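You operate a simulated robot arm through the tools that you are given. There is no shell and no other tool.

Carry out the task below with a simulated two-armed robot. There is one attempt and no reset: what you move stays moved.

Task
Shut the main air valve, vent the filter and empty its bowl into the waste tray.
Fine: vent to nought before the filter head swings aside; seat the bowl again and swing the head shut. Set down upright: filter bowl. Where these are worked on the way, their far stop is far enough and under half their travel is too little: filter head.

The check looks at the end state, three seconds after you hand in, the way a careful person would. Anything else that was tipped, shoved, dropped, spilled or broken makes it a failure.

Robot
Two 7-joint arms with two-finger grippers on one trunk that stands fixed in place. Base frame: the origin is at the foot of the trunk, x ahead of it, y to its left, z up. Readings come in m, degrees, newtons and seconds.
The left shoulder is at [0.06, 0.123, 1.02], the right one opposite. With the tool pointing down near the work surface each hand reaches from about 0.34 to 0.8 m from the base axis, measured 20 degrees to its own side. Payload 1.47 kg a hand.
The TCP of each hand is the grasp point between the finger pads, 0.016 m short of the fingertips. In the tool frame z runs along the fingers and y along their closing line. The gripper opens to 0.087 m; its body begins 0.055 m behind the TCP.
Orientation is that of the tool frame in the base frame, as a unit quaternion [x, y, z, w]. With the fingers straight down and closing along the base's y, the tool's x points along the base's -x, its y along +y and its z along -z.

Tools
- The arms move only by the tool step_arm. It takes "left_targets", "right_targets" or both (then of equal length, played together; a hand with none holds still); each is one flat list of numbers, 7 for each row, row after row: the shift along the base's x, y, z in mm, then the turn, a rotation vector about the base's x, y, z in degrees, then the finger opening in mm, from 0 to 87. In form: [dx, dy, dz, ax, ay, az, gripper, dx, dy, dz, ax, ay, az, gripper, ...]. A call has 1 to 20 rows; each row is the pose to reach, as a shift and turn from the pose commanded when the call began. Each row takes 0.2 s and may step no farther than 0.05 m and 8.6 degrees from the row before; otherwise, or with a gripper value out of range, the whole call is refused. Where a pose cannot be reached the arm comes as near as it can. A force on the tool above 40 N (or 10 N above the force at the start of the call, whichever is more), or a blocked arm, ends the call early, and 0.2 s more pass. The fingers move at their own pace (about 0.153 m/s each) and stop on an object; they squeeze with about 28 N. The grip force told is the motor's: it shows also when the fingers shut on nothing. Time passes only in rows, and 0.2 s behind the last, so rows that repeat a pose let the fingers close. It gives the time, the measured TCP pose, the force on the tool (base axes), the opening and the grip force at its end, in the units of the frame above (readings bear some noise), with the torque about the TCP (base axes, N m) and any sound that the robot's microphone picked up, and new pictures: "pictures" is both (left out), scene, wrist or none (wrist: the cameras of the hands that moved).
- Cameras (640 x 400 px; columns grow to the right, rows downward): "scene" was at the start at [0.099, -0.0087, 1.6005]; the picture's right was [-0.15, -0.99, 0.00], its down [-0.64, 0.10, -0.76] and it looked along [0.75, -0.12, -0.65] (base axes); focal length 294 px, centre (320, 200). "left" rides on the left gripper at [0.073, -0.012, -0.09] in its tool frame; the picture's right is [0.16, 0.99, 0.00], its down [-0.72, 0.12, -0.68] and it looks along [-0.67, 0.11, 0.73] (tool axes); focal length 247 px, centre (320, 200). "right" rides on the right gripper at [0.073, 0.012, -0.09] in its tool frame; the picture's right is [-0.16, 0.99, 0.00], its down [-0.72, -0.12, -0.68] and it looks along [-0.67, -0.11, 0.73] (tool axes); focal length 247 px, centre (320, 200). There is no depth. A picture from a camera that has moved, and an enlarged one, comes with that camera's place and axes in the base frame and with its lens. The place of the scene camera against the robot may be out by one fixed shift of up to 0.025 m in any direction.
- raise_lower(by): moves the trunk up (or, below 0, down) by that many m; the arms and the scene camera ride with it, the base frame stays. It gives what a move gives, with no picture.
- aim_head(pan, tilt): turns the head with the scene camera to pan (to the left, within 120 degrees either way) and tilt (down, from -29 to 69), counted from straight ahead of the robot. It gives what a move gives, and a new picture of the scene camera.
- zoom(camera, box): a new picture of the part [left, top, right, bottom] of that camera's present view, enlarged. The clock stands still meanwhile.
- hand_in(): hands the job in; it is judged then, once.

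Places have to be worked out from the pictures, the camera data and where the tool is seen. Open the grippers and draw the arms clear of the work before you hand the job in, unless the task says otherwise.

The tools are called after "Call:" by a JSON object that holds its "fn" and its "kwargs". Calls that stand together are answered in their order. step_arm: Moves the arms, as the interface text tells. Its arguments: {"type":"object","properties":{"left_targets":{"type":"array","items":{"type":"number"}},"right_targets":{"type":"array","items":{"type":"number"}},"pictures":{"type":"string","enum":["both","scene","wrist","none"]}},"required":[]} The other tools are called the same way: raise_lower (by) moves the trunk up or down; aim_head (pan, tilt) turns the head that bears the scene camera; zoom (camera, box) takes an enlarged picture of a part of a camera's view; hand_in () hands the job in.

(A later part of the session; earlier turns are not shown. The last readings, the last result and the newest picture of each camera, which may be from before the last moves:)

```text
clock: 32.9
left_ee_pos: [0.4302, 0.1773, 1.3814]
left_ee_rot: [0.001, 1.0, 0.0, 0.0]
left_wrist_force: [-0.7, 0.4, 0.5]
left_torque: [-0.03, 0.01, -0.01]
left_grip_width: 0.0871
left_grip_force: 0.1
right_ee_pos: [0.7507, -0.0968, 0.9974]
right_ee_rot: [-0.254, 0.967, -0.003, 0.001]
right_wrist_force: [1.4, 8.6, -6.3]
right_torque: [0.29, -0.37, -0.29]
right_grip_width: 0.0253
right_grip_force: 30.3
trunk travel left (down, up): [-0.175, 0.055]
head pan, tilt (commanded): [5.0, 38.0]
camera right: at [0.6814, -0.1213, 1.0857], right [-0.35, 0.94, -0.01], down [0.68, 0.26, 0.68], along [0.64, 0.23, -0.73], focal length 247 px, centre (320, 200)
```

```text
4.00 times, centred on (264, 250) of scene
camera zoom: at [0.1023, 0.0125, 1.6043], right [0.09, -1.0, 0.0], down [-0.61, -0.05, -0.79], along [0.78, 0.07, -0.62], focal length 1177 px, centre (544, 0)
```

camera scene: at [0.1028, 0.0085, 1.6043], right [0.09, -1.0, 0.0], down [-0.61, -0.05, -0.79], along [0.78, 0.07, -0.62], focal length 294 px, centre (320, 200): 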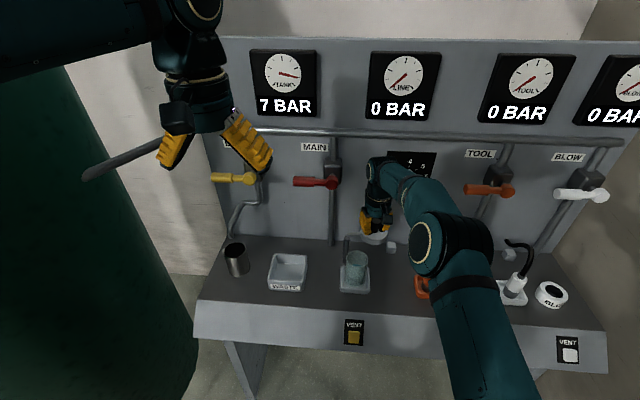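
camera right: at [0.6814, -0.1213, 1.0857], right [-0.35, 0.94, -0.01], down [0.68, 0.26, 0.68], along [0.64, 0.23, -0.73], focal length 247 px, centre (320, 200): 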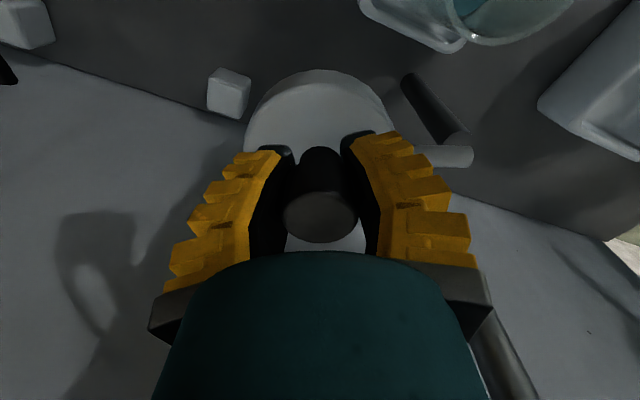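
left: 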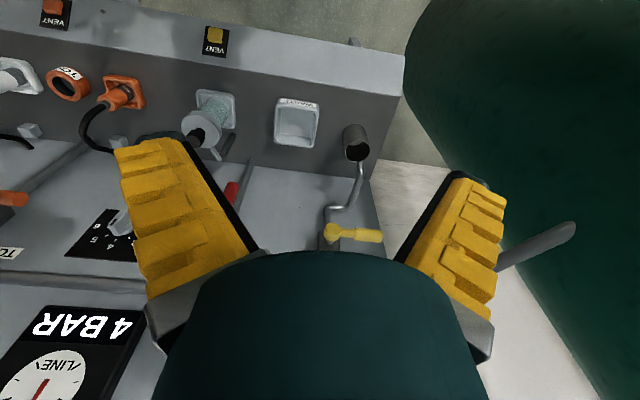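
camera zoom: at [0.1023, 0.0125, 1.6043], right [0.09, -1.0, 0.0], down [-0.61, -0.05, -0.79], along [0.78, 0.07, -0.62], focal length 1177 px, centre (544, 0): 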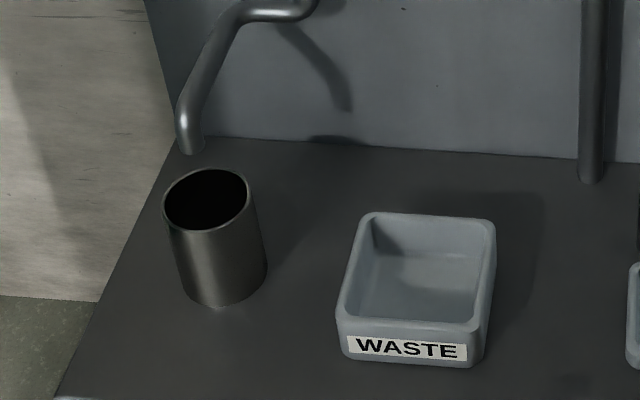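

The move was refused for a too-large step; I redo it with smaller steps.

Call:
{"fn": "step_arm", "kwargs": {"right_targets": [0, 3, 0, 0, 0, 0, 50, 0, 3, 0, 0, 0, 0, 50, 0, 3, 25, 0, 0, 0, 50, 0, 3, 50, 0, 0, 0, 50, -40, 3, 50, 0, 0, -6, 50, -80, 0, 55, 0, 0, -14, 50, -115, -15, 65, 0, 0, -22, 50, -145, -40, 80, 0, 0, -29, 50, -175, -65, 95, 0, 0, -29, 50, -205, -90, 110, 0, 0, -29, 50, -235, -115, 125, 0, 0, -29, 50, -265, -140, 140, 0, 0, -29, 50, -265, -140, 140, 0, 0, -29, 50], "pictures": "both"}}

Call:
{"fn": "zoom", "kwargs": {"camera": "scene", "box": [300, 200, 428, 300]}}

```text
clock: 35.7
left_ee_pos: [0.4308, 0.1774, 1.3795]
left_ee_rot: [0.001, 1.0, 0.0, 0.0]
left_wrist_force: [0.9, 0.7, 1.7]
left_torque: [-0.02, 0.03, -0.01]
left_grip_width: 0.0871
left_grip_force: 0.0
right_ee_pos: [0.4878, -0.2401, 1.1367]
right_ee_rot: [-0.002, 1.0, -0.007, -0.001]
right_wrist_force: [-0.8, 0.3, -0.7]
right_torque: [-0.04, 0.04, -0.01]
right_grip_width: 0.0553
right_grip_force: 3.7
trunk travel left (down, up): [-0.175, 0.055]
head pan, tilt (commanded): [5.0, 38.0]
camera scene: at [0.1025, 0.0122, 1.6043], right [0.09, -1.0, 0.0], down [-0.61, -0.05, -0.79], along [0.78, 0.07, -0.62], focal length 294 px, centre (320, 200)
camera right: at [0.4135, -0.2259, 1.2255], right [0.15, 0.99, -0.01], down [0.72, -0.11, 0.68], along [0.67, -0.11, -0.73], focal length 247 px, centre (320, 200)
```

scene: 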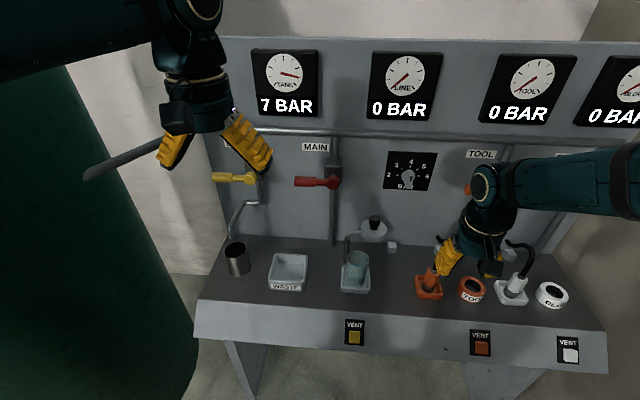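
right: 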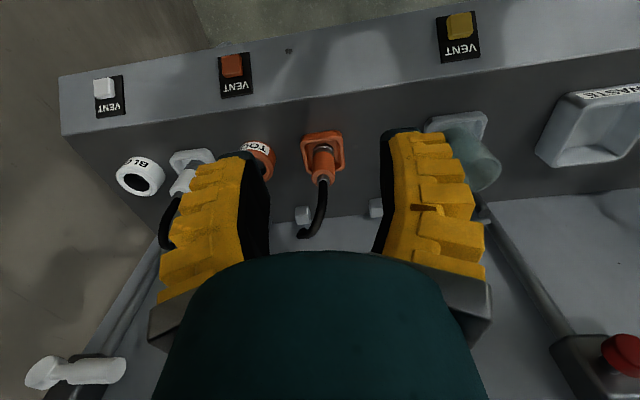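

```text
4.00 times, centred on (364, 250) of scene
camera zoom: at [0.1025, 0.0122, 1.6043], right [0.09, -1.0, 0.0], down [-0.61, -0.05, -0.79], along [0.78, 0.07, -0.62], focal length 1177 px, centre (144, 0)
```

zoom: 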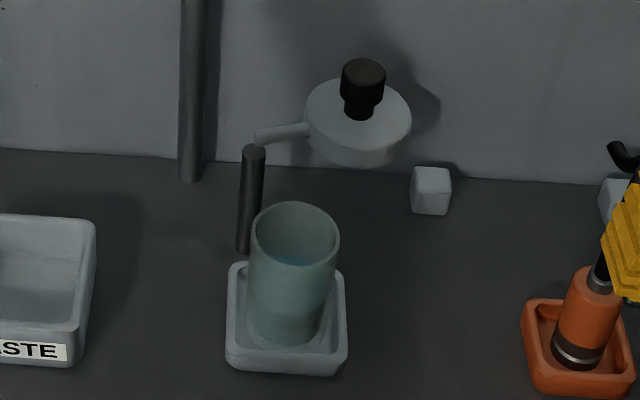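

The head stays open by itself; the bowl is exposed, ~60 mm wide, rim at z≈0.95. I'll use the left hand for the bowl; first I bring it down, tilted 55°, and rehearse the pouring roll in free air.

Call:
{"fn": "step_arm", "kwargs": {"left_targets": [10, -5, -35, 0, -7, 0, 87, 25, -12, -75, 0, -14, 0, 87, 40, -20, -115, 0, -21, 0, 87, 55, -28, -155, 0, -28, 0, 87, 75, -36, -195, 0, -35, 0, 87, 95, -45, -230, 0, -42, 0, 87, 115, -55, -265, 0, -49, 0, 87, 130, -61, -295, 0, -55, 0, 87, 130, -61, -295, 0, -55, 0, 87], "pictures": "both"}}

```text
clock: 37.7
left_ee_pos: [0.5586, 0.1147, 1.085]
left_ee_rot: [0.0, 0.887, 0.0, 0.463]
left_wrist_force: [-0.9, -0.5, -0.1]
left_torque: [0.01, 0.02, 0.01]
left_grip_width: 0.0871
left_grip_force: 0.1
right_ee_pos: [0.4865, -0.2396, 1.1379]
right_ee_rot: [-0.002, 1.0, -0.006, 0.0]
right_wrist_force: [0.0, 0.4, 0.0]
right_torque: [-0.01, 0.01, 0.02]
right_grip_width: 0.0556
right_grip_force: 4.1
trunk travel left (down, up): [-0.175, 0.055]
head pan, tilt (commanded): [5.0, 38.0]
camera scene: at [0.1005, 0.0115, 1.6046], right [0.09, -1.0, 0.0], down [-0.61, -0.05, -0.79], along [0.79, 0.07, -0.61], focal length 294 px, centre (320, 200)
camera left: at [0.4434, 0.103, 1.076], right [-0.09, 0.99, -0.13], down [-0.14, 0.12, 0.98], along [0.99, 0.11, 0.13], focal length 247 px, centre (320, 200)
```

scene: 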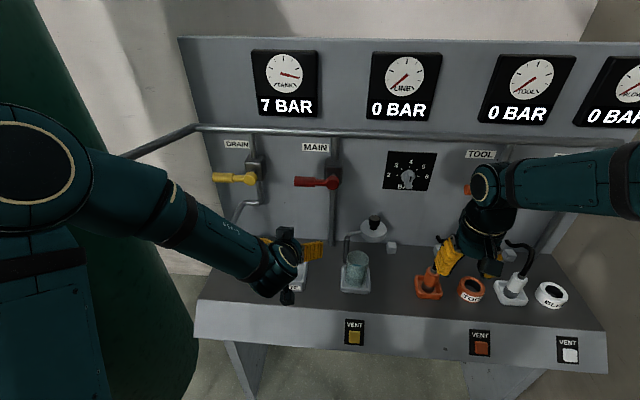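
left: 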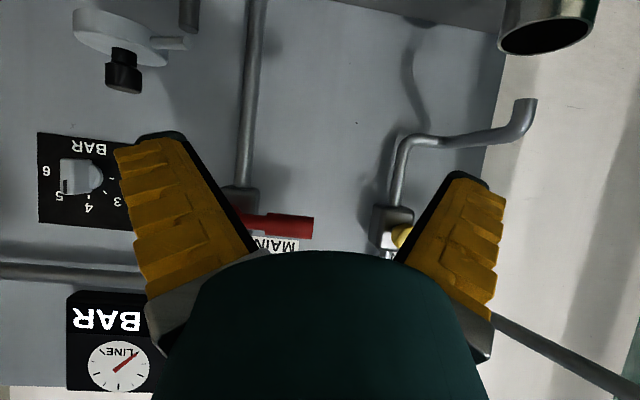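

Pose reached. Now I rehearse the pour: roll -120° about the base x axis in place, well above the tray.

Call:
{"fn": "step_arm", "kwargs": {"left_targets": [0, 0, 0, -8, 0, 0, 87, 0, 0, 0, -16, 0, 0, 87, 0, 0, 0, -24, 0, 0, 87, 0, 0, 0, -32, 0, 0, 87, 0, 0, 0, -40, 0, 0, 87, 0, 0, 0, -48, 0, 0, 87, 0, 0, 0, -56, 0, 0, 87, 0, 0, 0, -64, 0, 0, 87, 0, 0, 0, -72, 0, 0, 87, 0, 0, 0, -80, 0, 0, 87, 0, 0, 0, -88, 0, 0, 87, 0, 0, 0, -96, 0, 0, 87, 0, 0, 0, -104, 0, 0, 87, 0, 0, 0, -112, 0, 0, 87, 0, 0, 0, -120, 0, 0, 87, 0, 0, 0, -120, 0, 0, 87], "pictures": "scene"}}

```text
clock: 41.1
left_ee_pos: [0.5631, 0.1372, 1.0946]
left_ee_rot: [0.397, -0.449, 0.768, -0.227]
left_wrist_force: [-0.3, -0.4, 0.9]
left_torque: [0.01, -0.03, -0.02]
left_grip_width: 0.087
left_grip_force: 0.0
left hand out of reach, approached as far as the arm can: row 15, 16
right_ee_pos: [0.487, -0.2391, 1.1381]
right_ee_rot: [-0.002, 1.0, -0.006, 0.0]
right_wrist_force: [0.2, 0.0, -0.2]
right_torque: [0.01, -0.01, -0.01]
right_grip_width: 0.0551
right_grip_force: 3.9
trunk travel left (down, up): [-0.175, 0.055]
head pan, tilt (commanded): [5.0, 38.0]
camera scene: at [0.1015, 0.0113, 1.6044], right [0.09, -1.0, 0.0], down [-0.61, -0.05, -0.79], along [0.79, 0.07, -0.62], focal length 294 px, centre (320, 200)
```

scene: 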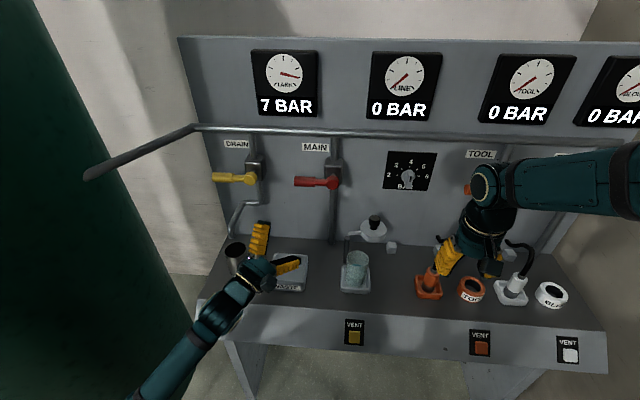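

The roll reaches about -112° cleanly and nearly -120°. I check the same roll at the real pouring spot (x≈0.65), still high above the tray: first back to about -96° while moving forward, then down to -115° again.

Call:
{"fn": "step_arm", "kwargs": {"left_targets": [0, 0, 0, 8, 0, 0, 87, 10, 0, 0, 16, 0, 0, 87, 35, 0, 0, 24, 0, 0, 87, 65, 0, 0, 24, 0, 0, 87, 90, 0, -20, 24, 0, 0, 87, 90, 0, -40, 24, 0, 0, 87, 90, 0, -40, 16, 0, 0, 87, 90, 0, -40, 8, 0, 0, 87, 90, 0, -40, 4, 0, 0, 87, 90, 0, -40, 4, 0, 0, 87], "pictures": "both"}}

```text
clock: 43.3
left_ee_pos: [0.6553, 0.1386, 1.0554]
left_ee_rot: [0.391, -0.47, 0.753, -0.244]
left_wrist_force: [-0.9, 0.7, 0.9]
left_torque: [0.0, 0.0, 0.02]
left_grip_width: 0.0866
left_grip_force: 0.1
right_ee_pos: [0.4863, -0.2397, 1.1385]
right_ee_rot: [-0.002, 1.0, -0.006, 0.0]
right_wrist_force: [-0.1, 0.2, 0.4]
right_torque: [-0.02, 0.0, 0.0]
right_grip_width: 0.0552
right_grip_force: 3.7
trunk travel left (down, up): [-0.175, 0.055]
head pan, tilt (commanded): [5.0, 38.0]
camera scene: at [0.1013, 0.0117, 1.6044], right [0.09, -1.0, 0.0], down [-0.61, -0.05, -0.79], along [0.79, 0.07, -0.62], focal length 294 px, centre (320, 200)
camera left: at [0.5382, 0.1358, 1.0682], right [-0.09, -0.55, -0.83], down [-0.14, 0.83, -0.54], along [0.99, 0.07, -0.15], focal length 247 px, centre (320, 200)
```

scene: 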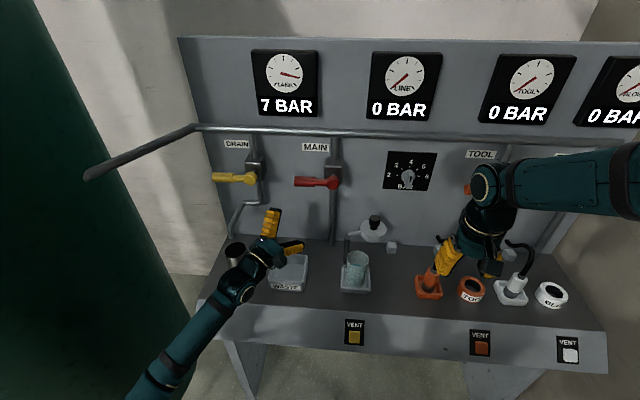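
left: 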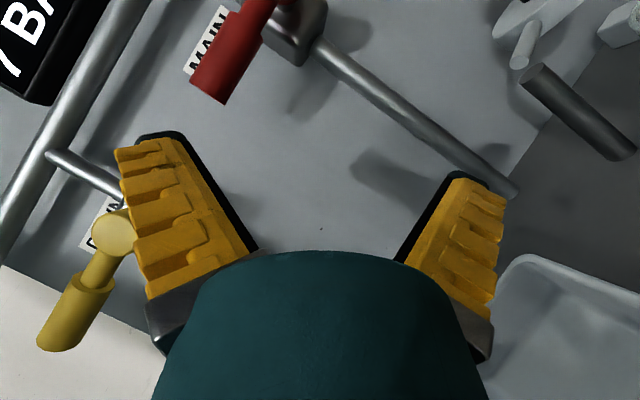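

The -116° roll is fully reachable at x 0.655. I check the lower pouring height too (z≈0.985, y≈0.12), still empty-handed.

Call:
{"fn": "step_arm", "kwargs": {"left_targets": [0, -6, -25, 0, 0, 0, 87, 0, -12, -50, 0, 0, 0, 87, 0, -18, -70, 0, 0, 0, 87, 0, -18, -70, 0, 0, 0, 87], "pictures": "both"}}

Call:
{"fn": "zoom", "kwargs": {"camera": "scene", "box": [190, 190, 382, 310]}}

```text
clock: 44.3
left_ee_pos: [0.657, 0.1271, 0.9895]
left_ee_rot: [0.386, -0.473, 0.755, -0.241]
left_wrist_force: [-0.1, 0.7, 0.0]
left_torque: [0.0, -0.01, -0.01]
left_grip_width: 0.087
left_grip_force: 0.1
left hand out of reach, approached as far as the arm can: row 2, 3, 4
right_ee_pos: [0.4868, -0.2393, 1.1383]
right_ee_rot: [-0.002, 1.0, -0.006, 0.0]
right_wrist_force: [-0.7, -0.2, 0.1]
right_torque: [-0.01, 0.02, 0.0]
right_grip_width: 0.0552
right_grip_force: 4.1
trunk travel left (down, up): [-0.175, 0.055]
head pan, tilt (commanded): [5.0, 38.0]
camera scene: at [0.1013, 0.0116, 1.6044], right [0.09, -1.0, 0.0], down [-0.61, -0.05, -0.79], along [0.79, 0.07, -0.62], focal length 294 px, centre (320, 200)
camera left: at [0.5401, 0.1256, 1.0022], right [-0.09, -0.55, -0.83], down [-0.13, 0.83, -0.54], along [0.99, 0.06, -0.15], focal length 247 px, centre (320, 200)
```

scene: 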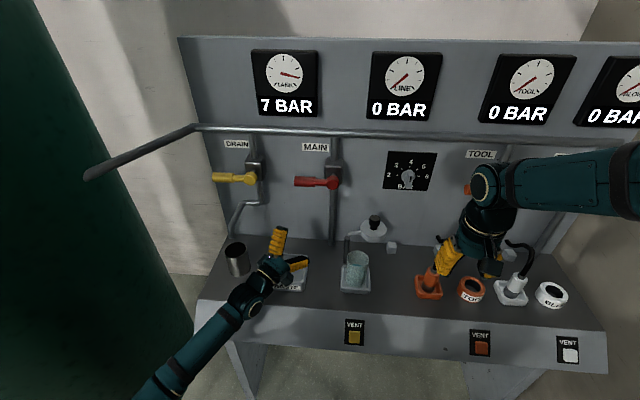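
left: 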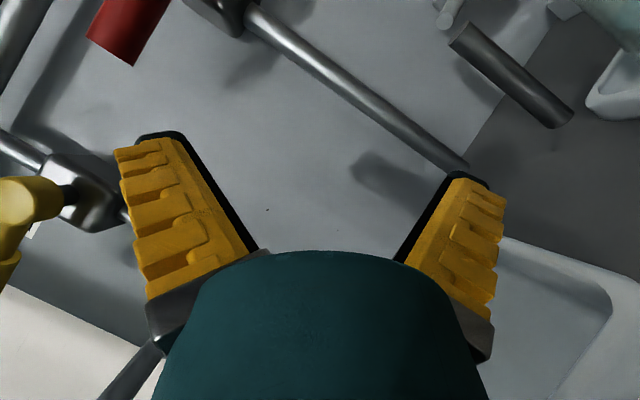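

```text
3.33 times, centred on (286, 250) of scene
camera zoom: at [0.1013, 0.0116, 1.6044], right [0.09, -1.0, 0.0], down [-0.61, -0.05, -0.79], along [0.79, 0.07, -0.62], focal length 981 px, centre (433, 33)
```

zoom: 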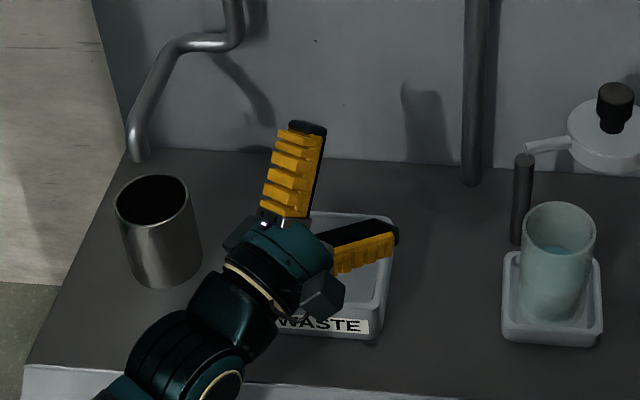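

Reach there is just at the arm's limit but workable; lowering the trunk ~5 cm will give more margin. I roll the hand back level, raised and lined up in front of the bowl (y -0.05).

Call:
{"fn": "step_arm", "kwargs": {"left_targets": [0, 5, 40, 0, 0, 0, 87, -20, 5, 80, 8, 0, 0, 87, -40, 0, 100, 16, 0, 0, 87, -60, -15, 100, 24, 0, 0, 87, -80, -30, 100, 32, 0, 0, 87, -95, -45, 100, 40, 0, 0, 87, -103, -60, 100, 48, 0, 0, 87, -103, -75, 100, 56, 0, 0, 87, -103, -90, 100, 64, 0, 0, 87, -103, -105, 100, 72, 0, 0, 87, -103, -120, 100, 80, 0, 0, 87, -103, -135, 100, 88, 0, 0, 87, -103, -150, 100, 96, 0, 0, 87, -103, -165, 100, 104, 0, 0, 87, -103, -177, 100, 112, 0, 0, 87, -103, -177, 100, 116, 0, 0, 87, -103, -177, 100, 116, 0, 0, 87], "pictures": "both"}}

```text
clock: 47.9
left_ee_pos: [0.5511, -0.0576, 1.0866]
left_ee_rot: [0.0, 0.887, 0.001, 0.462]
left_wrist_force: [-0.4, -0.1, 0.6]
left_torque: [-0.02, 0.02, 0.01]
left_grip_width: 0.087
left_grip_force: 0.0
left hand out of reach, approached as far as the arm can: row 1
right_ee_pos: [0.4871, -0.2391, 1.1382]
right_ee_rot: [-0.002, 1.0, -0.006, -0.001]
right_wrist_force: [0.3, 1.0, -0.1]
right_torque: [0.01, -0.01, 0.0]
right_grip_width: 0.0553
right_grip_force: 3.9
trunk travel left (down, up): [-0.175, 0.055]
head pan, tilt (commanded): [5.0, 38.0]
camera scene: at [0.1014, 0.0115, 1.6044], right [0.09, -1.0, 0.0], down [-0.61, -0.05, -0.79], along [0.79, 0.07, -0.62], focal length 294 px, centre (320, 200)
camera left: at [0.4348, -0.0691, 1.0763], right [-0.09, 0.99, -0.13], down [-0.14, 0.11, 0.98], along [0.99, 0.11, 0.13], focal length 247 px, centre (320, 200)
```

scene: 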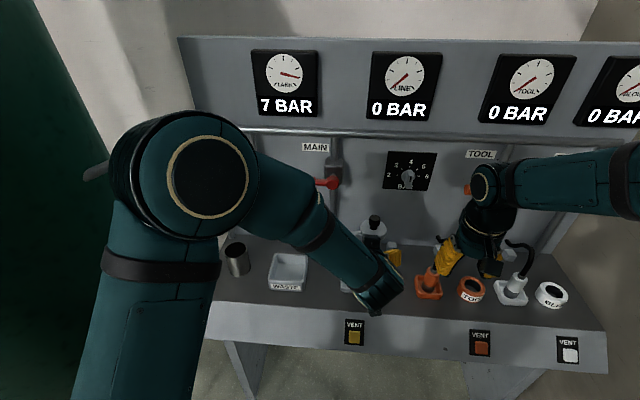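
left: 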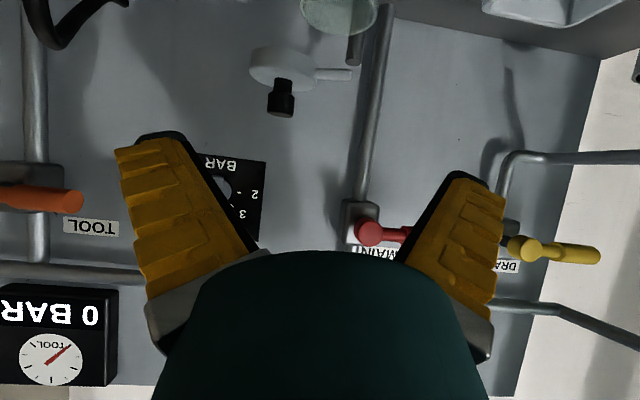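

Hand is level again in front of the bowl at z≈1.087. I lower the trunk 6 cm (both hands are well clear).

Call:
{"fn": "raise_lower", "kwargs": {"by": -0.06}}

Call:
{"fn": "zoom", "kwargs": {"camera": "left", "box": [220, 0, 440, 140]}}

Call:
{"fn": "zoom", "kwargs": {"camera": "scene", "box": [240, 180, 432, 300]}}

```text
clock: 48.9
left_ee_pos: [0.5504, -0.0575, 1.0262]
left_ee_rot: [0.001, 0.887, -0.001, 0.462]
left_wrist_force: [1.1, 0.2, -0.7]
left_torque: [0.01, 0.01, 0.01]
left_grip_width: 0.0869
left_grip_force: 0.1
right_ee_pos: [0.487, -0.2375, 1.0782]
right_ee_rot: [-0.003, 1.0, -0.006, 0.0]
right_wrist_force: [-1.5, -0.3, 0.2]
right_torque: [0.01, 0.0, 0.02]
right_grip_width: 0.0552
right_grip_force: 3.5
trunk travel left (down, up): [-0.115, 0.115]
head pan, tilt (commanded): [5.0, 38.0]
```

```text
2.86 times, centred on (330, 70) of left
camera zoom: at [0.4345, -0.069, 1.0165], right [-0.09, 0.99, -0.13], down [-0.14, 0.12, 0.98], along [0.99, 0.11, 0.13], focal length 706 px, centre (291, 571)
```

zoom: 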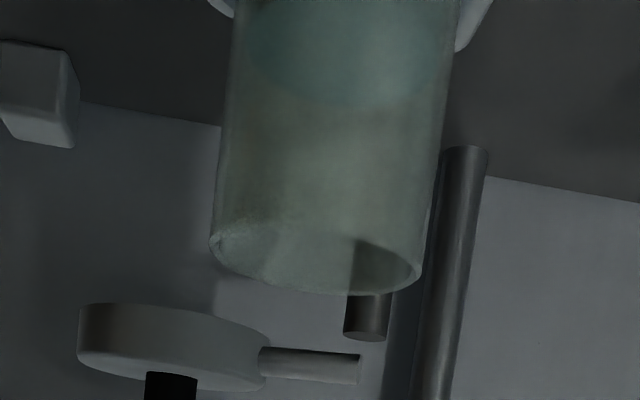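

```text
3.33 times, centred on (336, 240) of scene
camera zoom: at [0.101, 0.0118, 1.5445], right [0.09, -1.0, 0.0], down [-0.61, -0.05, -0.79], along [0.79, 0.07, -0.62], focal length 981 px, centre (267, 67)
```

zoom: 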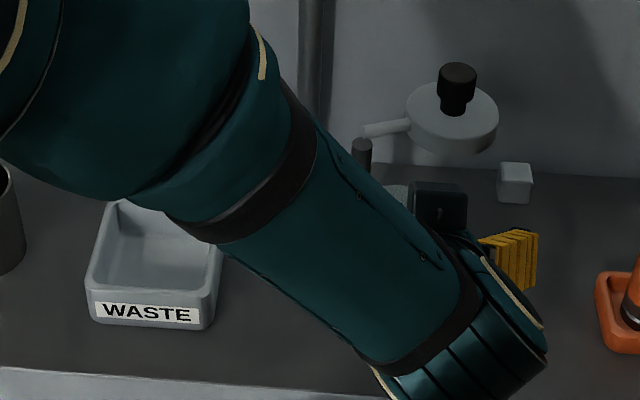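

The wrist view shows the bowl at y -0.081 to -0.019 (62 mm wide), rim at z≈0.952, centred at x≈0.653. I advance the open left fingers along the tool axis to straddle it at z≈0.922.

Call:
{"fn": "step_arm", "kwargs": {"left_targets": [6, 4, -20, 0, 0, 0, 87, 13, 7.5, -41, 0, 0, 0, 87, 35, 7.5, -57, 0, 0, 0, 87, 58, 7.5, -73, 0, 0, 0, 87, 80, 7.5, -88, 0, 0, 0, 87, 102, 7.5, -104, 0, 0, 0, 87, 102, 7.5, -104, 0, 0, 0, 87], "pictures": "both"}}

Call:
{"fn": "zoom", "kwargs": {"camera": "scene", "box": [280, 160, 440, 280]}}

```text
clock: 50.5
left_ee_pos: [0.6548, -0.0479, 0.9217]
left_ee_rot: [0.0, 0.887, 0.0, 0.462]
left_wrist_force: [-0.7, -0.7, 0.6]
left_torque: [-0.01, -0.01, -0.04]
left_grip_width: 0.0871
left_grip_force: 0.0
right_ee_pos: [0.4864, -0.2392, 1.0774]
right_ee_rot: [-0.001, 1.0, -0.006, 0.001]
right_wrist_force: [0.2, 0.1, 0.3]
right_torque: [0.01, -0.01, 0.03]
right_grip_width: 0.0552
right_grip_force: 3.4
trunk travel left (down, up): [-0.115, 0.115]
head pan, tilt (commanded): [5.0, 38.0]
camera scene: at [0.101, 0.0117, 1.5445], right [0.09, -1.0, 0.0], down [-0.61, -0.05, -0.79], along [0.79, 0.07, -0.62], focal length 294 px, centre (320, 200)
camera left: at [0.538, -0.0599, 0.9124], right [-0.09, 0.99, -0.13], down [-0.14, 0.12, 0.98], along [0.99, 0.11, 0.13], focal length 247 px, centre (320, 200)
```

scene: 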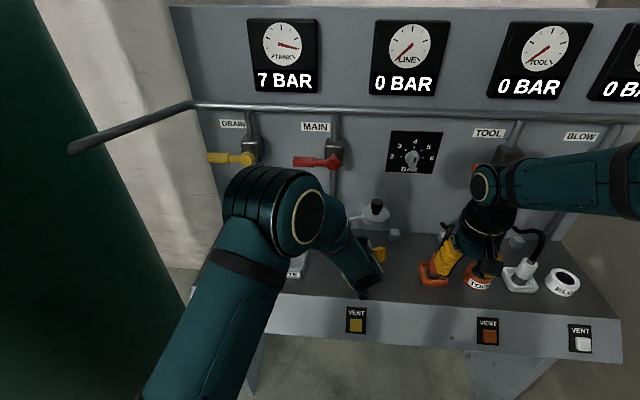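
left: 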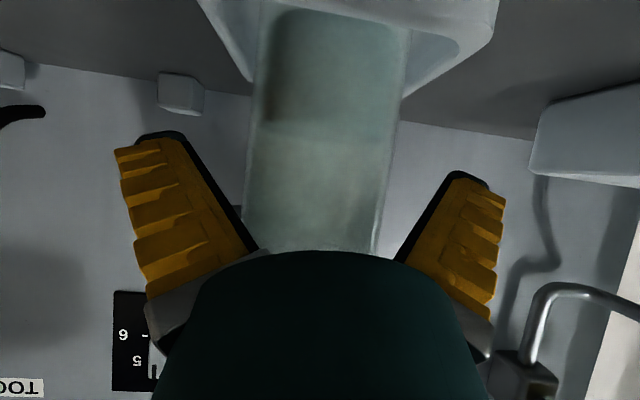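

```text
3.33 times, centred on (360, 220) of scene
camera zoom: at [0.101, 0.0117, 1.5445], right [0.09, -1.0, 0.0], down [-0.61, -0.05, -0.79], along [0.79, 0.07, -0.62], focal length 981 px, centre (187, 133)
```

zoom: 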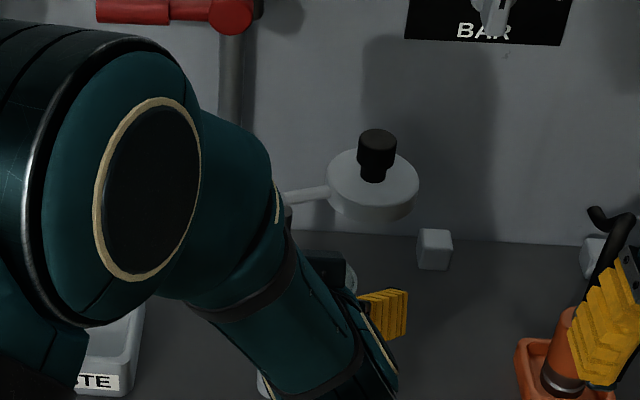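

The bowl is centred between the fingers with no contact. I close gently in steps.

Call:
{"fn": "step_arm", "kwargs": {"left_targets": [0, 0, 0, 0, 0, 0, 78, 0, 0, 0, 0, 0, 0, 70, 0, 0, 0, 0, 0, 0, 64, 0, 0, 0, 0, 0, 0, 58, 0, 0, 0, 0, 0, 0, 50, 0, 0, 0, 0, 0, 0, 50], "pictures": "wrist"}}

```text
clock: 51.9
left_ee_pos: [0.6546, -0.0485, 0.9209]
left_ee_rot: [0.0, 0.887, 0.001, 0.461]
left_wrist_force: [-0.3, -0.4, -0.1]
left_torque: [-0.02, -0.05, -0.03]
left_grip_width: 0.0576
left_grip_force: 28.5
right_ee_pos: [0.4864, -0.2391, 1.0778]
right_ee_rot: [-0.002, 1.0, -0.006, 0.001]
right_wrist_force: [0.6, 0.7, 0.6]
right_torque: [-0.01, -0.01, 0.02]
right_grip_width: 0.0558
right_grip_force: 3.6
trunk travel left (down, up): [-0.115, 0.115]
head pan, tilt (commanded): [5.0, 38.0]
camera left: at [0.538, -0.06, 0.9124], right [-0.09, 0.99, -0.13], down [-0.14, 0.12, 0.98], along [0.99, 0.11, 0.13], focal length 247 px, centre (320, 200)
```

left: 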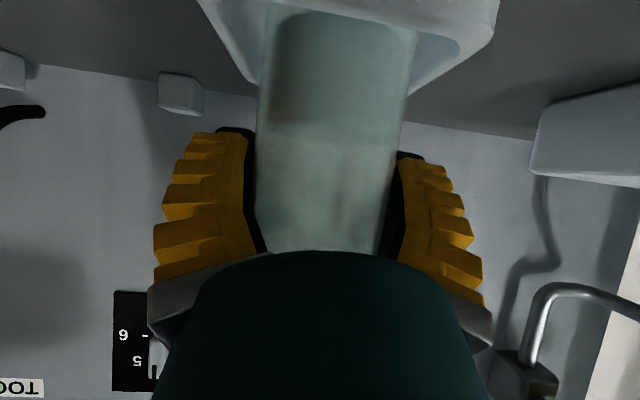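

Held at 57.6 mm with 28 N. I lift straight up gently.

Call:
{"fn": "step_arm", "kwargs": {"left_targets": [0, 0, 5, 0, 0, 0, 50, 0, 0, 12, 0, 0, 0, 50, 0, 0, 22, 0, 0, 0, 50, 0, 0, 34, 0, 0, 0, 50, 0, 0, 46, 0, 0, 0, 50, 0, 0, 58, 0, 0, 0, 50, 0, 0, 68, 0, 0, 0, 50, 0, 0, 75, 0, 0, 0, 50, 0, 0, 78, 0, 0, 0, 50, 0, 0, 78, 0, 0, 0, 50], "pictures": "both"}}

Call:
{"fn": "zoom", "kwargs": {"camera": "scene", "box": [280, 160, 440, 280]}}

```text
clock: 54.1
left_ee_pos: [0.6526, -0.048, 1.0009]
left_ee_rot: [0.001, 0.887, 0.0, 0.463]
left_wrist_force: [0.2, -0.3, -2.8]
left_torque: [-0.03, -0.04, 0.0]
left_grip_width: 0.0582
left_grip_force: 28.0
right_ee_pos: [0.4865, -0.2394, 1.0781]
right_ee_rot: [-0.002, 1.0, -0.006, 0.001]
right_wrist_force: [0.0, -0.1, 0.8]
right_torque: [0.02, 0.01, 0.01]
right_grip_width: 0.0554
right_grip_force: 4.0
trunk travel left (down, up): [-0.115, 0.115]
head pan, tilt (commanded): [5.0, 38.0]
camera scene: at [0.1016, 0.0117, 1.5444], right [0.09, -1.0, 0.0], down [-0.61, -0.05, -0.79], along [0.78, 0.07, -0.62], focal length 294 px, centre (320, 200)
camera left: at [0.5367, -0.0615, 0.9906], right [-0.09, 0.99, -0.13], down [-0.14, 0.12, 0.98], along [0.99, 0.11, 0.13], focal length 247 px, centre (320, 200)
```

scene: 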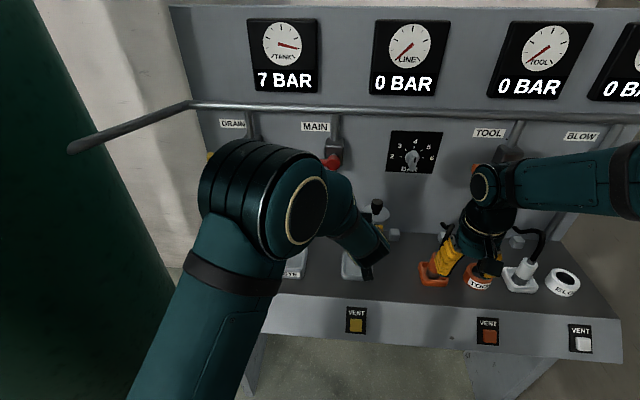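
left: 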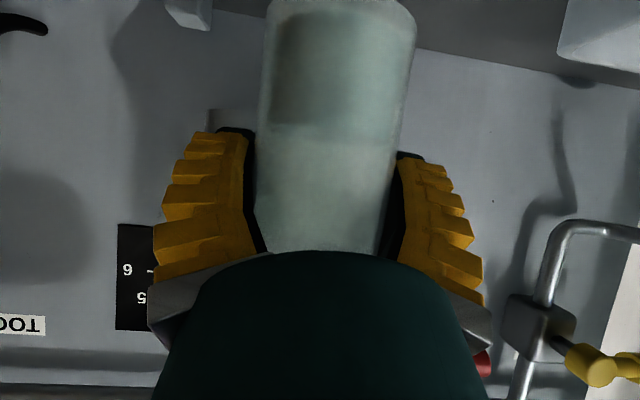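

```text
3.33 times, centred on (360, 220) of scene
camera zoom: at [0.1016, 0.0117, 1.5444], right [0.09, -1.0, 0.0], down [-0.61, -0.05, -0.79], along [0.78, 0.07, -0.62], focal length 981 px, centre (187, 133)
```

zoom: 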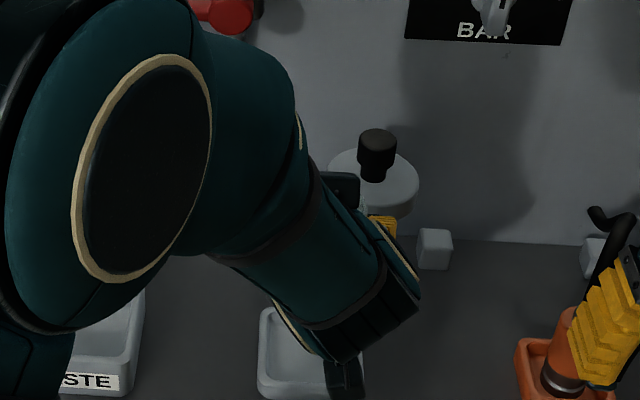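

The bowl is out and held steady (~2.8 N). I raise it slightly and carry it slowly left toward the waste tray.

Call:
{"fn": "step_arm", "kwargs": {"left_targets": [0, 3, 8, 0, 0, 0, 50, 0, 12, 18, 0, 0, 0, 50, 0, 24, 25, 0, 0, 0, 50, 0, 38, 28, 0, 0, 0, 50, 0, 54, 28, 0, 0, 0, 50, 0, 70, 28, 0, 0, 0, 50, 0, 86, 28, 0, 0, 0, 50, 0, 102, 28, 0, 0, 0, 50, 0, 118, 28, 0, 0, 0, 50, 0, 132, 28, 0, 0, 0, 50, 0, 143, 26, 0, 0, 0, 50, 0, 150, 20, 0, 0, 0, 50, 0, 153, 12, 0, 0, 0, 50, 0, 153, 4, 0, 0, 0, 50, 0, 153, -5, 0, 0, 0, 50, 0, 153, -12, 0, 0, 0, 50, 0, 153, -17, 0, 0, 0, 50, 0, 153, -19, 0, 0, 0, 50, 0, 153, -19, 0, 0, 0, 50], "pictures": "both"}}

Call:
{"fn": "zoom", "kwargs": {"camera": "scene", "box": [200, 160, 400, 300]}}

```text
clock: 58.1
left_ee_pos: [0.653, 0.1028, 0.9815]
left_ee_rot: [0.0, 0.887, 0.0, 0.462]
left_wrist_force: [0.5, 0.4, -1.7]
left_torque: [0.01, -0.03, -0.01]
left_grip_width: 0.0578
left_grip_force: 28.0
right_ee_pos: [0.4869, -0.2397, 1.0783]
right_ee_rot: [-0.002, 1.0, -0.006, 0.0]
right_wrist_force: [0.0, 0.4, 0.6]
right_torque: [0.0, 0.0, -0.01]
right_grip_width: 0.0554
right_grip_force: 3.9
trunk travel left (down, up): [-0.115, 0.115]
head pan, tilt (commanded): [5.0, 38.0]
camera scene: at [0.1016, 0.0117, 1.5444], right [0.09, -1.0, 0.0], down [-0.61, -0.05, -0.79], along [0.79, 0.07, -0.62], focal length 294 px, centre (320, 200)
camera left: at [0.5366, 0.0914, 0.9722], right [-0.09, 0.99, -0.13], down [-0.14, 0.12, 0.98], along [0.99, 0.11, 0.13], focal length 247 px, centre (320, 200)
```

scene: 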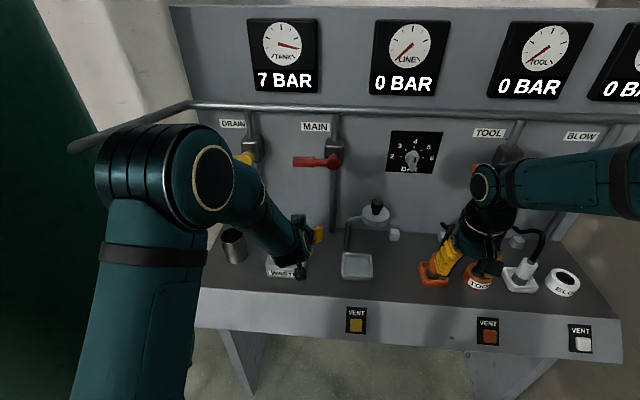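
left: 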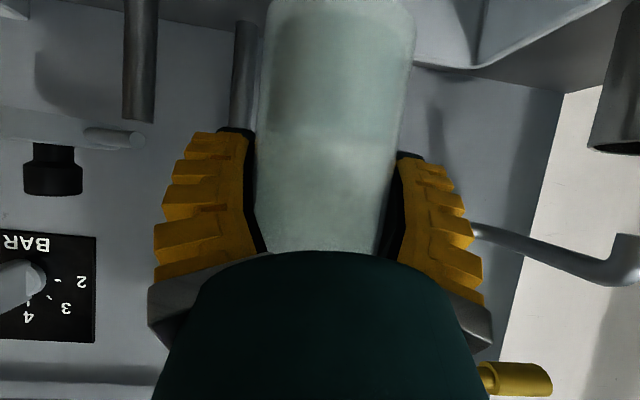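

```text
2.86 times, centred on (300, 230) of scene
camera zoom: at [0.1016, 0.0117, 1.5444], right [0.09, -1.0, 0.0], down [-0.61, -0.05, -0.79], along [0.79, 0.07, -0.62], focal length 841 px, centre (377, 114)
```

zoom: 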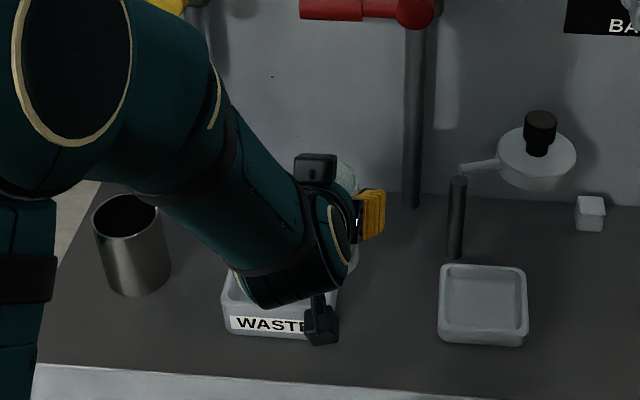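

Positioned over the tray's right part with the bowl clearing its rim. I roll toward the tray to about -54°, short of the pouring angle, then check.

Call:
{"fn": "step_arm", "kwargs": {"left_targets": [0, 0, 2, -5, 0, 0, 50, 0, 0, 4, -12, 0, 0, 50, 0, 0, 5, -19, 0, 0, 50, 0, 0, 5, -26, 0, 0, 50, 0, 0, 5, -33, 0, 0, 50, 0, 0, 5, -40, 0, 0, 50, 0, 0, 4, -46, 0, 0, 50, 0, 0, 3, -51, 0, 0, 50, 0, 0, 2, -54, 0, 0, 50, 0, 0, 2, -54, 0, 0, 50], "pictures": "both"}}

Call:
{"fn": "zoom", "kwargs": {"camera": "scene", "box": [200, 180, 360, 300]}}

```text
clock: 60.3
left_ee_pos: [0.6534, 0.1019, 0.9826]
left_ee_rot: [-0.209, 0.79, -0.403, 0.412]
left_wrist_force: [-0.3, 1.1, -2.9]
left_torque: [0.02, 0.01, -0.02]
left_grip_width: 0.058
left_grip_force: 27.9
right_ee_pos: [0.4873, -0.2385, 1.0785]
right_ee_rot: [-0.002, 1.0, -0.005, 0.0]
right_wrist_force: [0.9, -0.4, 0.3]
right_torque: [0.0, -0.05, 0.01]
right_grip_width: 0.0553
right_grip_force: 3.8
trunk travel left (down, up): [-0.115, 0.115]
head pan, tilt (commanded): [5.0, 38.0]
camera scene: at [0.1015, 0.0116, 1.5444], right [0.09, -1.0, 0.0], down [-0.61, -0.05, -0.79], along [0.79, 0.07, -0.62], focal length 294 px, centre (320, 200)
camera left: at [0.5364, 0.089, 0.9863], right [-0.09, 0.47, -0.88], down [-0.14, 0.86, 0.48], along [0.99, 0.17, -0.01], focal length 247 px, centre (320, 200)
```

scene: 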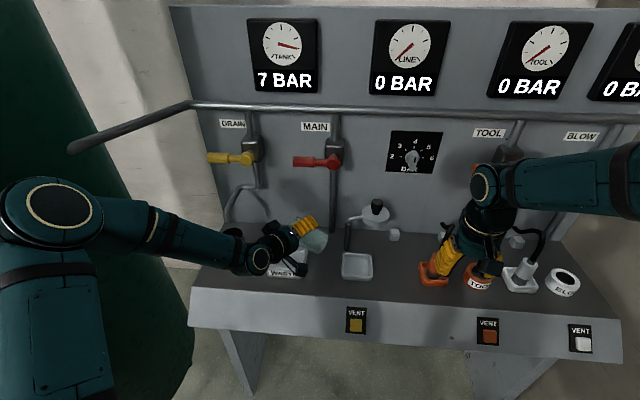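
left: 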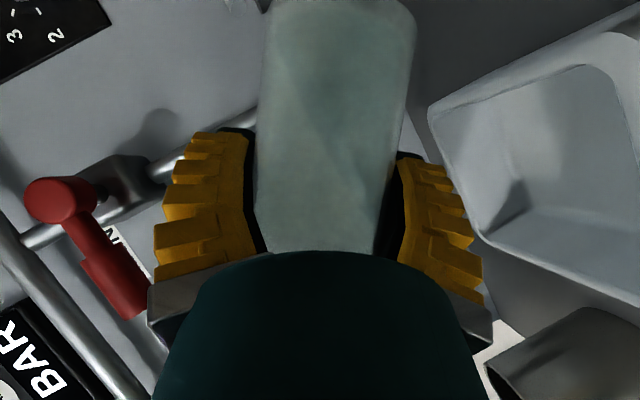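

```text
3.33 times, centred on (280, 240) of scene
camera zoom: at [0.1015, 0.0116, 1.5444], right [0.09, -1.0, 0.0], down [-0.61, -0.05, -0.79], along [0.79, 0.07, -0.62], focal length 981 px, centre (453, 67)
```

zoom: 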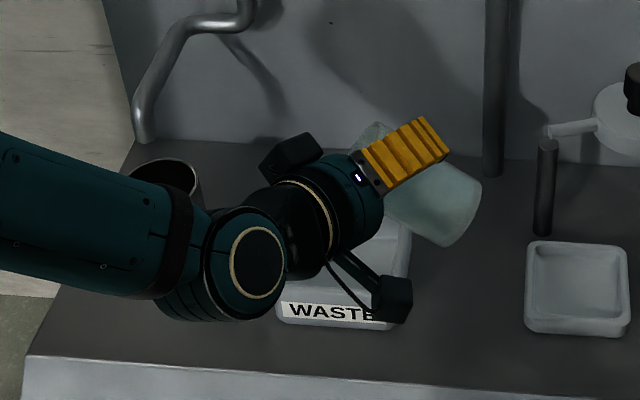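

No spill, the liquid line is visibly tilting inside. I keep rolling slowly, shifting left so the lip stays over the tray's middle.

Call:
{"fn": "step_arm", "kwargs": {"left_targets": [0, 1, 0, -3, 0, 0, 50, 0, 2, 0, -6, 0, 0, 50, 0, 2, 0, -9, 0, 0, 50, 0, 3, 0, -12, 0, 0, 50, 0, 4, 0, -15, 0, 0, 50, 0, 5, 0, -18, 0, 0, 50, 0, 7, 0, -21, 0, 0, 50, 0, 8, 0, -24, 0, 0, 50, 0, 9, 0, -27, 0, 0, 50], "pictures": "both"}}

Call:
{"fn": "zoom", "kwargs": {"camera": "scene", "box": [200, 180, 360, 300]}}

```text
clock: 62.3
left_ee_pos: [0.6535, 0.1131, 0.9825]
left_ee_rot: [-0.3, 0.674, -0.576, 0.352]
left_wrist_force: [0.0, 0.5, -1.8]
left_torque: [0.04, -0.01, -0.02]
left_grip_width: 0.0581
left_grip_force: 28.1
right_ee_pos: [0.486, -0.2396, 1.0776]
right_ee_rot: [-0.002, 1.0, -0.006, 0.0]
right_wrist_force: [-0.1, -0.2, -0.1]
right_torque: [0.02, -0.01, 0.0]
right_grip_width: 0.0554
right_grip_force: 3.5
trunk travel left (down, up): [-0.115, 0.115]
head pan, tilt (commanded): [5.0, 38.0]
camera scene: at [0.1016, 0.0119, 1.5444], right [0.09, -1.0, 0.0], down [-0.61, -0.05, -0.79], along [0.78, 0.07, -0.62], focal length 294 px, centre (320, 200)
camera left: at [0.5371, 0.102, 0.9914], right [-0.09, 0.03, -1.0], down [-0.14, 0.99, 0.04], along [0.99, 0.14, -0.09], focal length 247 px, centre (320, 200)
```

scene: 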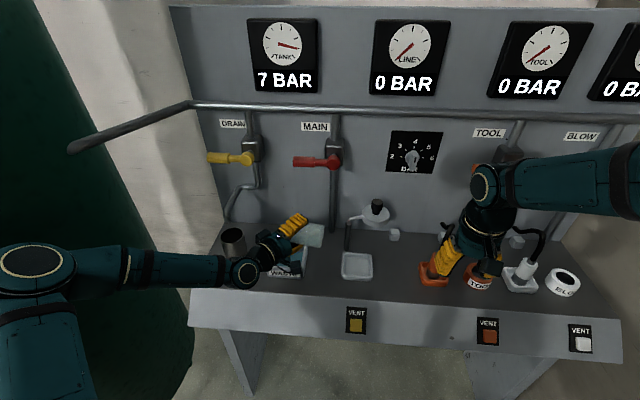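
left: 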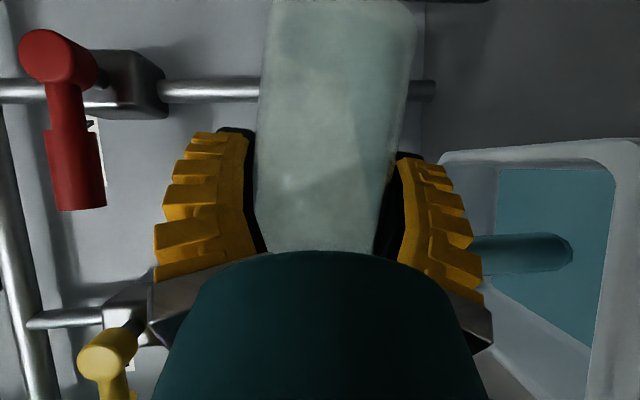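

```text
3.33 times, centred on (280, 240) of scene
camera zoom: at [0.1016, 0.0119, 1.5444], right [0.09, -1.0, 0.0], down [-0.61, -0.05, -0.79], along [0.78, 0.07, -0.62], focal length 981 px, centre (453, 67)
```

zoom: 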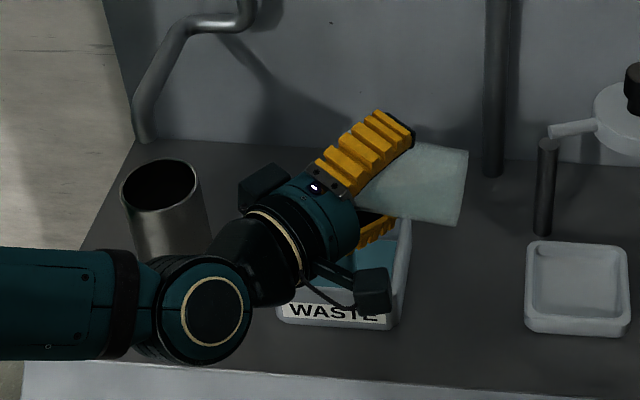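

Liquid is streaming neatly into the tray. I continue rolling, keeping the lip over the tray.

Call:
{"fn": "step_arm", "kwargs": {"left_targets": [0, 1, 0, -3, 0, 0, 50, 0, 3, 0, -6, 0, 0, 50, 0, 4, 0, -9, 0, 0, 50, 0, 6, 0, -12, 0, 0, 50, 0, 8, 0, -15, 0, 0, 50, 0, 10, 0, -18, 0, 0, 50, 0, 12, 0, -21, 0, 0, 50, 0, 14, 0, -24, 0, 0, 50, 0, 16, 0, -27, 0, 0, 50, 0, 18, 2, -31, 0, 0, 50, 0, 20, 4, -35, 0, 0, 50, 0, 20, 4, -35, 0, 0, 50, 0, 20, 4, -35, 0, 0, 50, 0, 20, 4, -35, 0, 0, 50, 0, 20, 4, -35, 0, 0, 50], "pictures": "both"}}

Call:
{"fn": "zoom", "kwargs": {"camera": "scene", "box": [200, 180, 360, 300]}}

```text
clock: 65.5
left_ee_pos: [0.6533, 0.1326, 0.986]
left_ee_rot: [0.392, -0.47, 0.752, -0.245]
left_wrist_force: [0.4, -0.2, -2.3]
left_torque: [0.04, 0.0, -0.01]
left_grip_width: 0.0582
left_grip_force: 27.8
right_ee_pos: [0.4867, -0.2399, 1.0792]
right_ee_rot: [-0.002, 1.0, -0.006, 0.0]
right_wrist_force: [0.5, 0.5, -0.4]
right_torque: [0.02, 0.0, 0.01]
right_grip_width: 0.0552
right_grip_force: 3.9
trunk travel left (down, up): [-0.115, 0.115]
head pan, tilt (commanded): [5.0, 38.0]
camera scene: at [0.1015, 0.0117, 1.5444], right [0.09, -1.0, 0.0], down [-0.61, -0.05, -0.79], along [0.79, 0.07, -0.62], focal length 294 px, centre (320, 200)
camera left: at [0.5365, 0.1294, 1.0], right [-0.09, -0.55, -0.83], down [-0.14, 0.83, -0.53], along [0.99, 0.07, -0.15], focal length 247 px, centre (320, 200)
```

scene: 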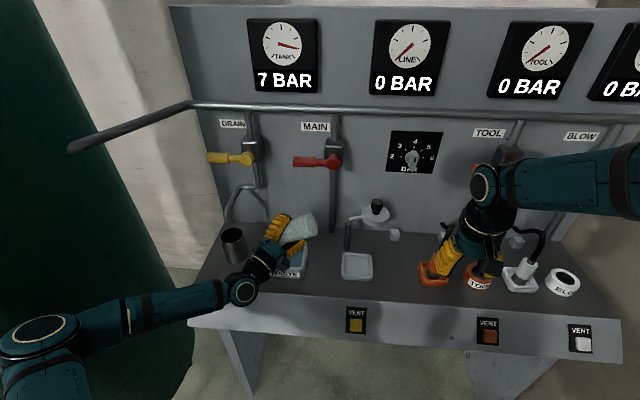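
left: 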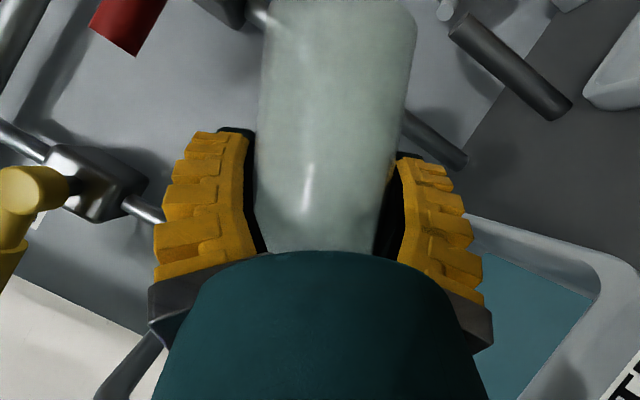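

```text
3.33 times, centred on (280, 240) of scene
camera zoom: at [0.1015, 0.0117, 1.5444], right [0.09, -1.0, 0.0], down [-0.61, -0.05, -0.79], along [0.79, 0.07, -0.62], focal length 981 px, centre (453, 67)
```

zoom: 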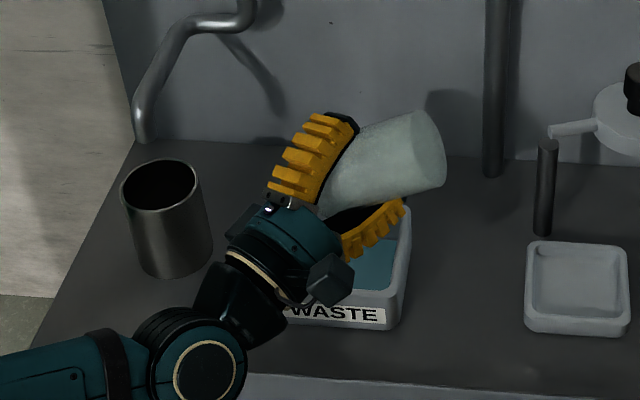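

The bowl looks clear and the tray holds the liquid. I hold it inverted another second and a half to drain fully, and look closer.

Call:
{"fn": "step_arm", "kwargs": {"left_targets": [0, 0, 0, 0, 0, 0, 50, 0, 0, 0, 0, 0, 0, 50, 0, 0, 0, 0, 0, 0, 50, 0, 0, 0, 0, 0, 0, 50, 0, 0, 0, 0, 0, 0, 50, 0, 0, 0, 0, 0, 0, 50, 0, 0, 0, 0, 0, 0, 50, 0, 0, 0, 0, 0, 0, 50], "pictures": "none"}}

Call:
{"fn": "zoom", "kwargs": {"camera": "scene", "box": [260, 200, 330, 290]}}

Call:
{"fn": "zoom", "kwargs": {"camera": "left", "box": [230, 0, 440, 260]}}

```text
clock: 67.3
left_ee_pos: [0.6526, 0.1326, 0.9871]
left_ee_rot: [0.392, -0.47, 0.752, -0.245]
left_wrist_force: [-0.2, 0.2, -1.3]
left_torque: [0.0, 0.02, 0.0]
left_grip_width: 0.0583
left_grip_force: 28.1
right_ee_pos: [0.4875, -0.2383, 1.0776]
right_ee_rot: [-0.002, 1.0, -0.006, 0.0]
right_wrist_force: [-0.8, -0.3, -0.7]
right_torque: [-0.01, 0.01, 0.04]
right_grip_width: 0.0554
right_grip_force: 3.5
trunk travel left (down, up): [-0.115, 0.115]
head pan, tilt (commanded): [5.0, 38.0]
```

```text
4.44 times, centred on (295, 245) of scene
camera zoom: at [0.1015, 0.0117, 1.5444], right [0.09, -1.0, 0.0], down [-0.61, -0.05, -0.79], along [0.79, 0.07, -0.62], focal length 1308 px, centre (431, 0)
```

zoom: 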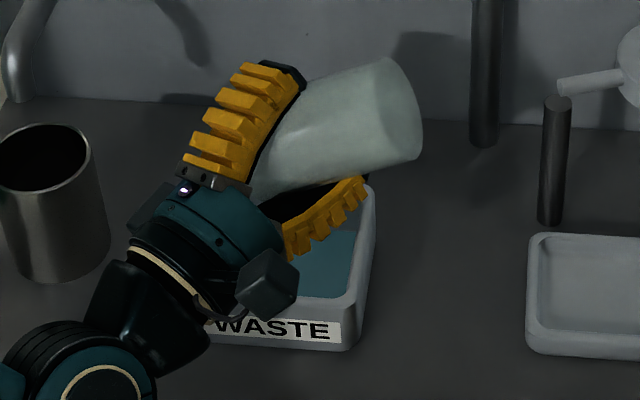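

```text
1.54 times, centred on (335, 130) of left
camera zoom: at [0.5365, 0.1294, 1.0], right [-0.09, -0.55, -0.83], down [-0.14, 0.83, -0.53], along [0.99, 0.07, -0.15], focal length 380 px, centre (297, 308)
```

zoom: 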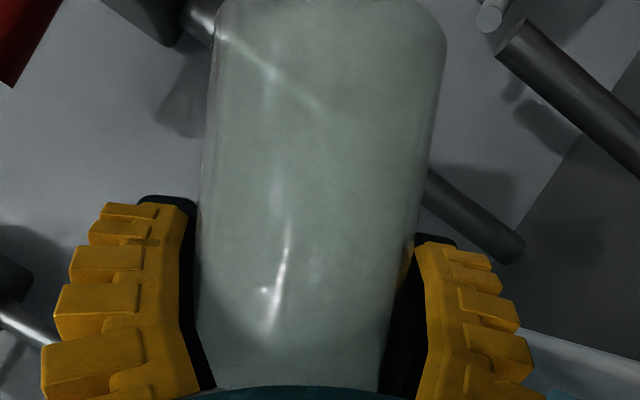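

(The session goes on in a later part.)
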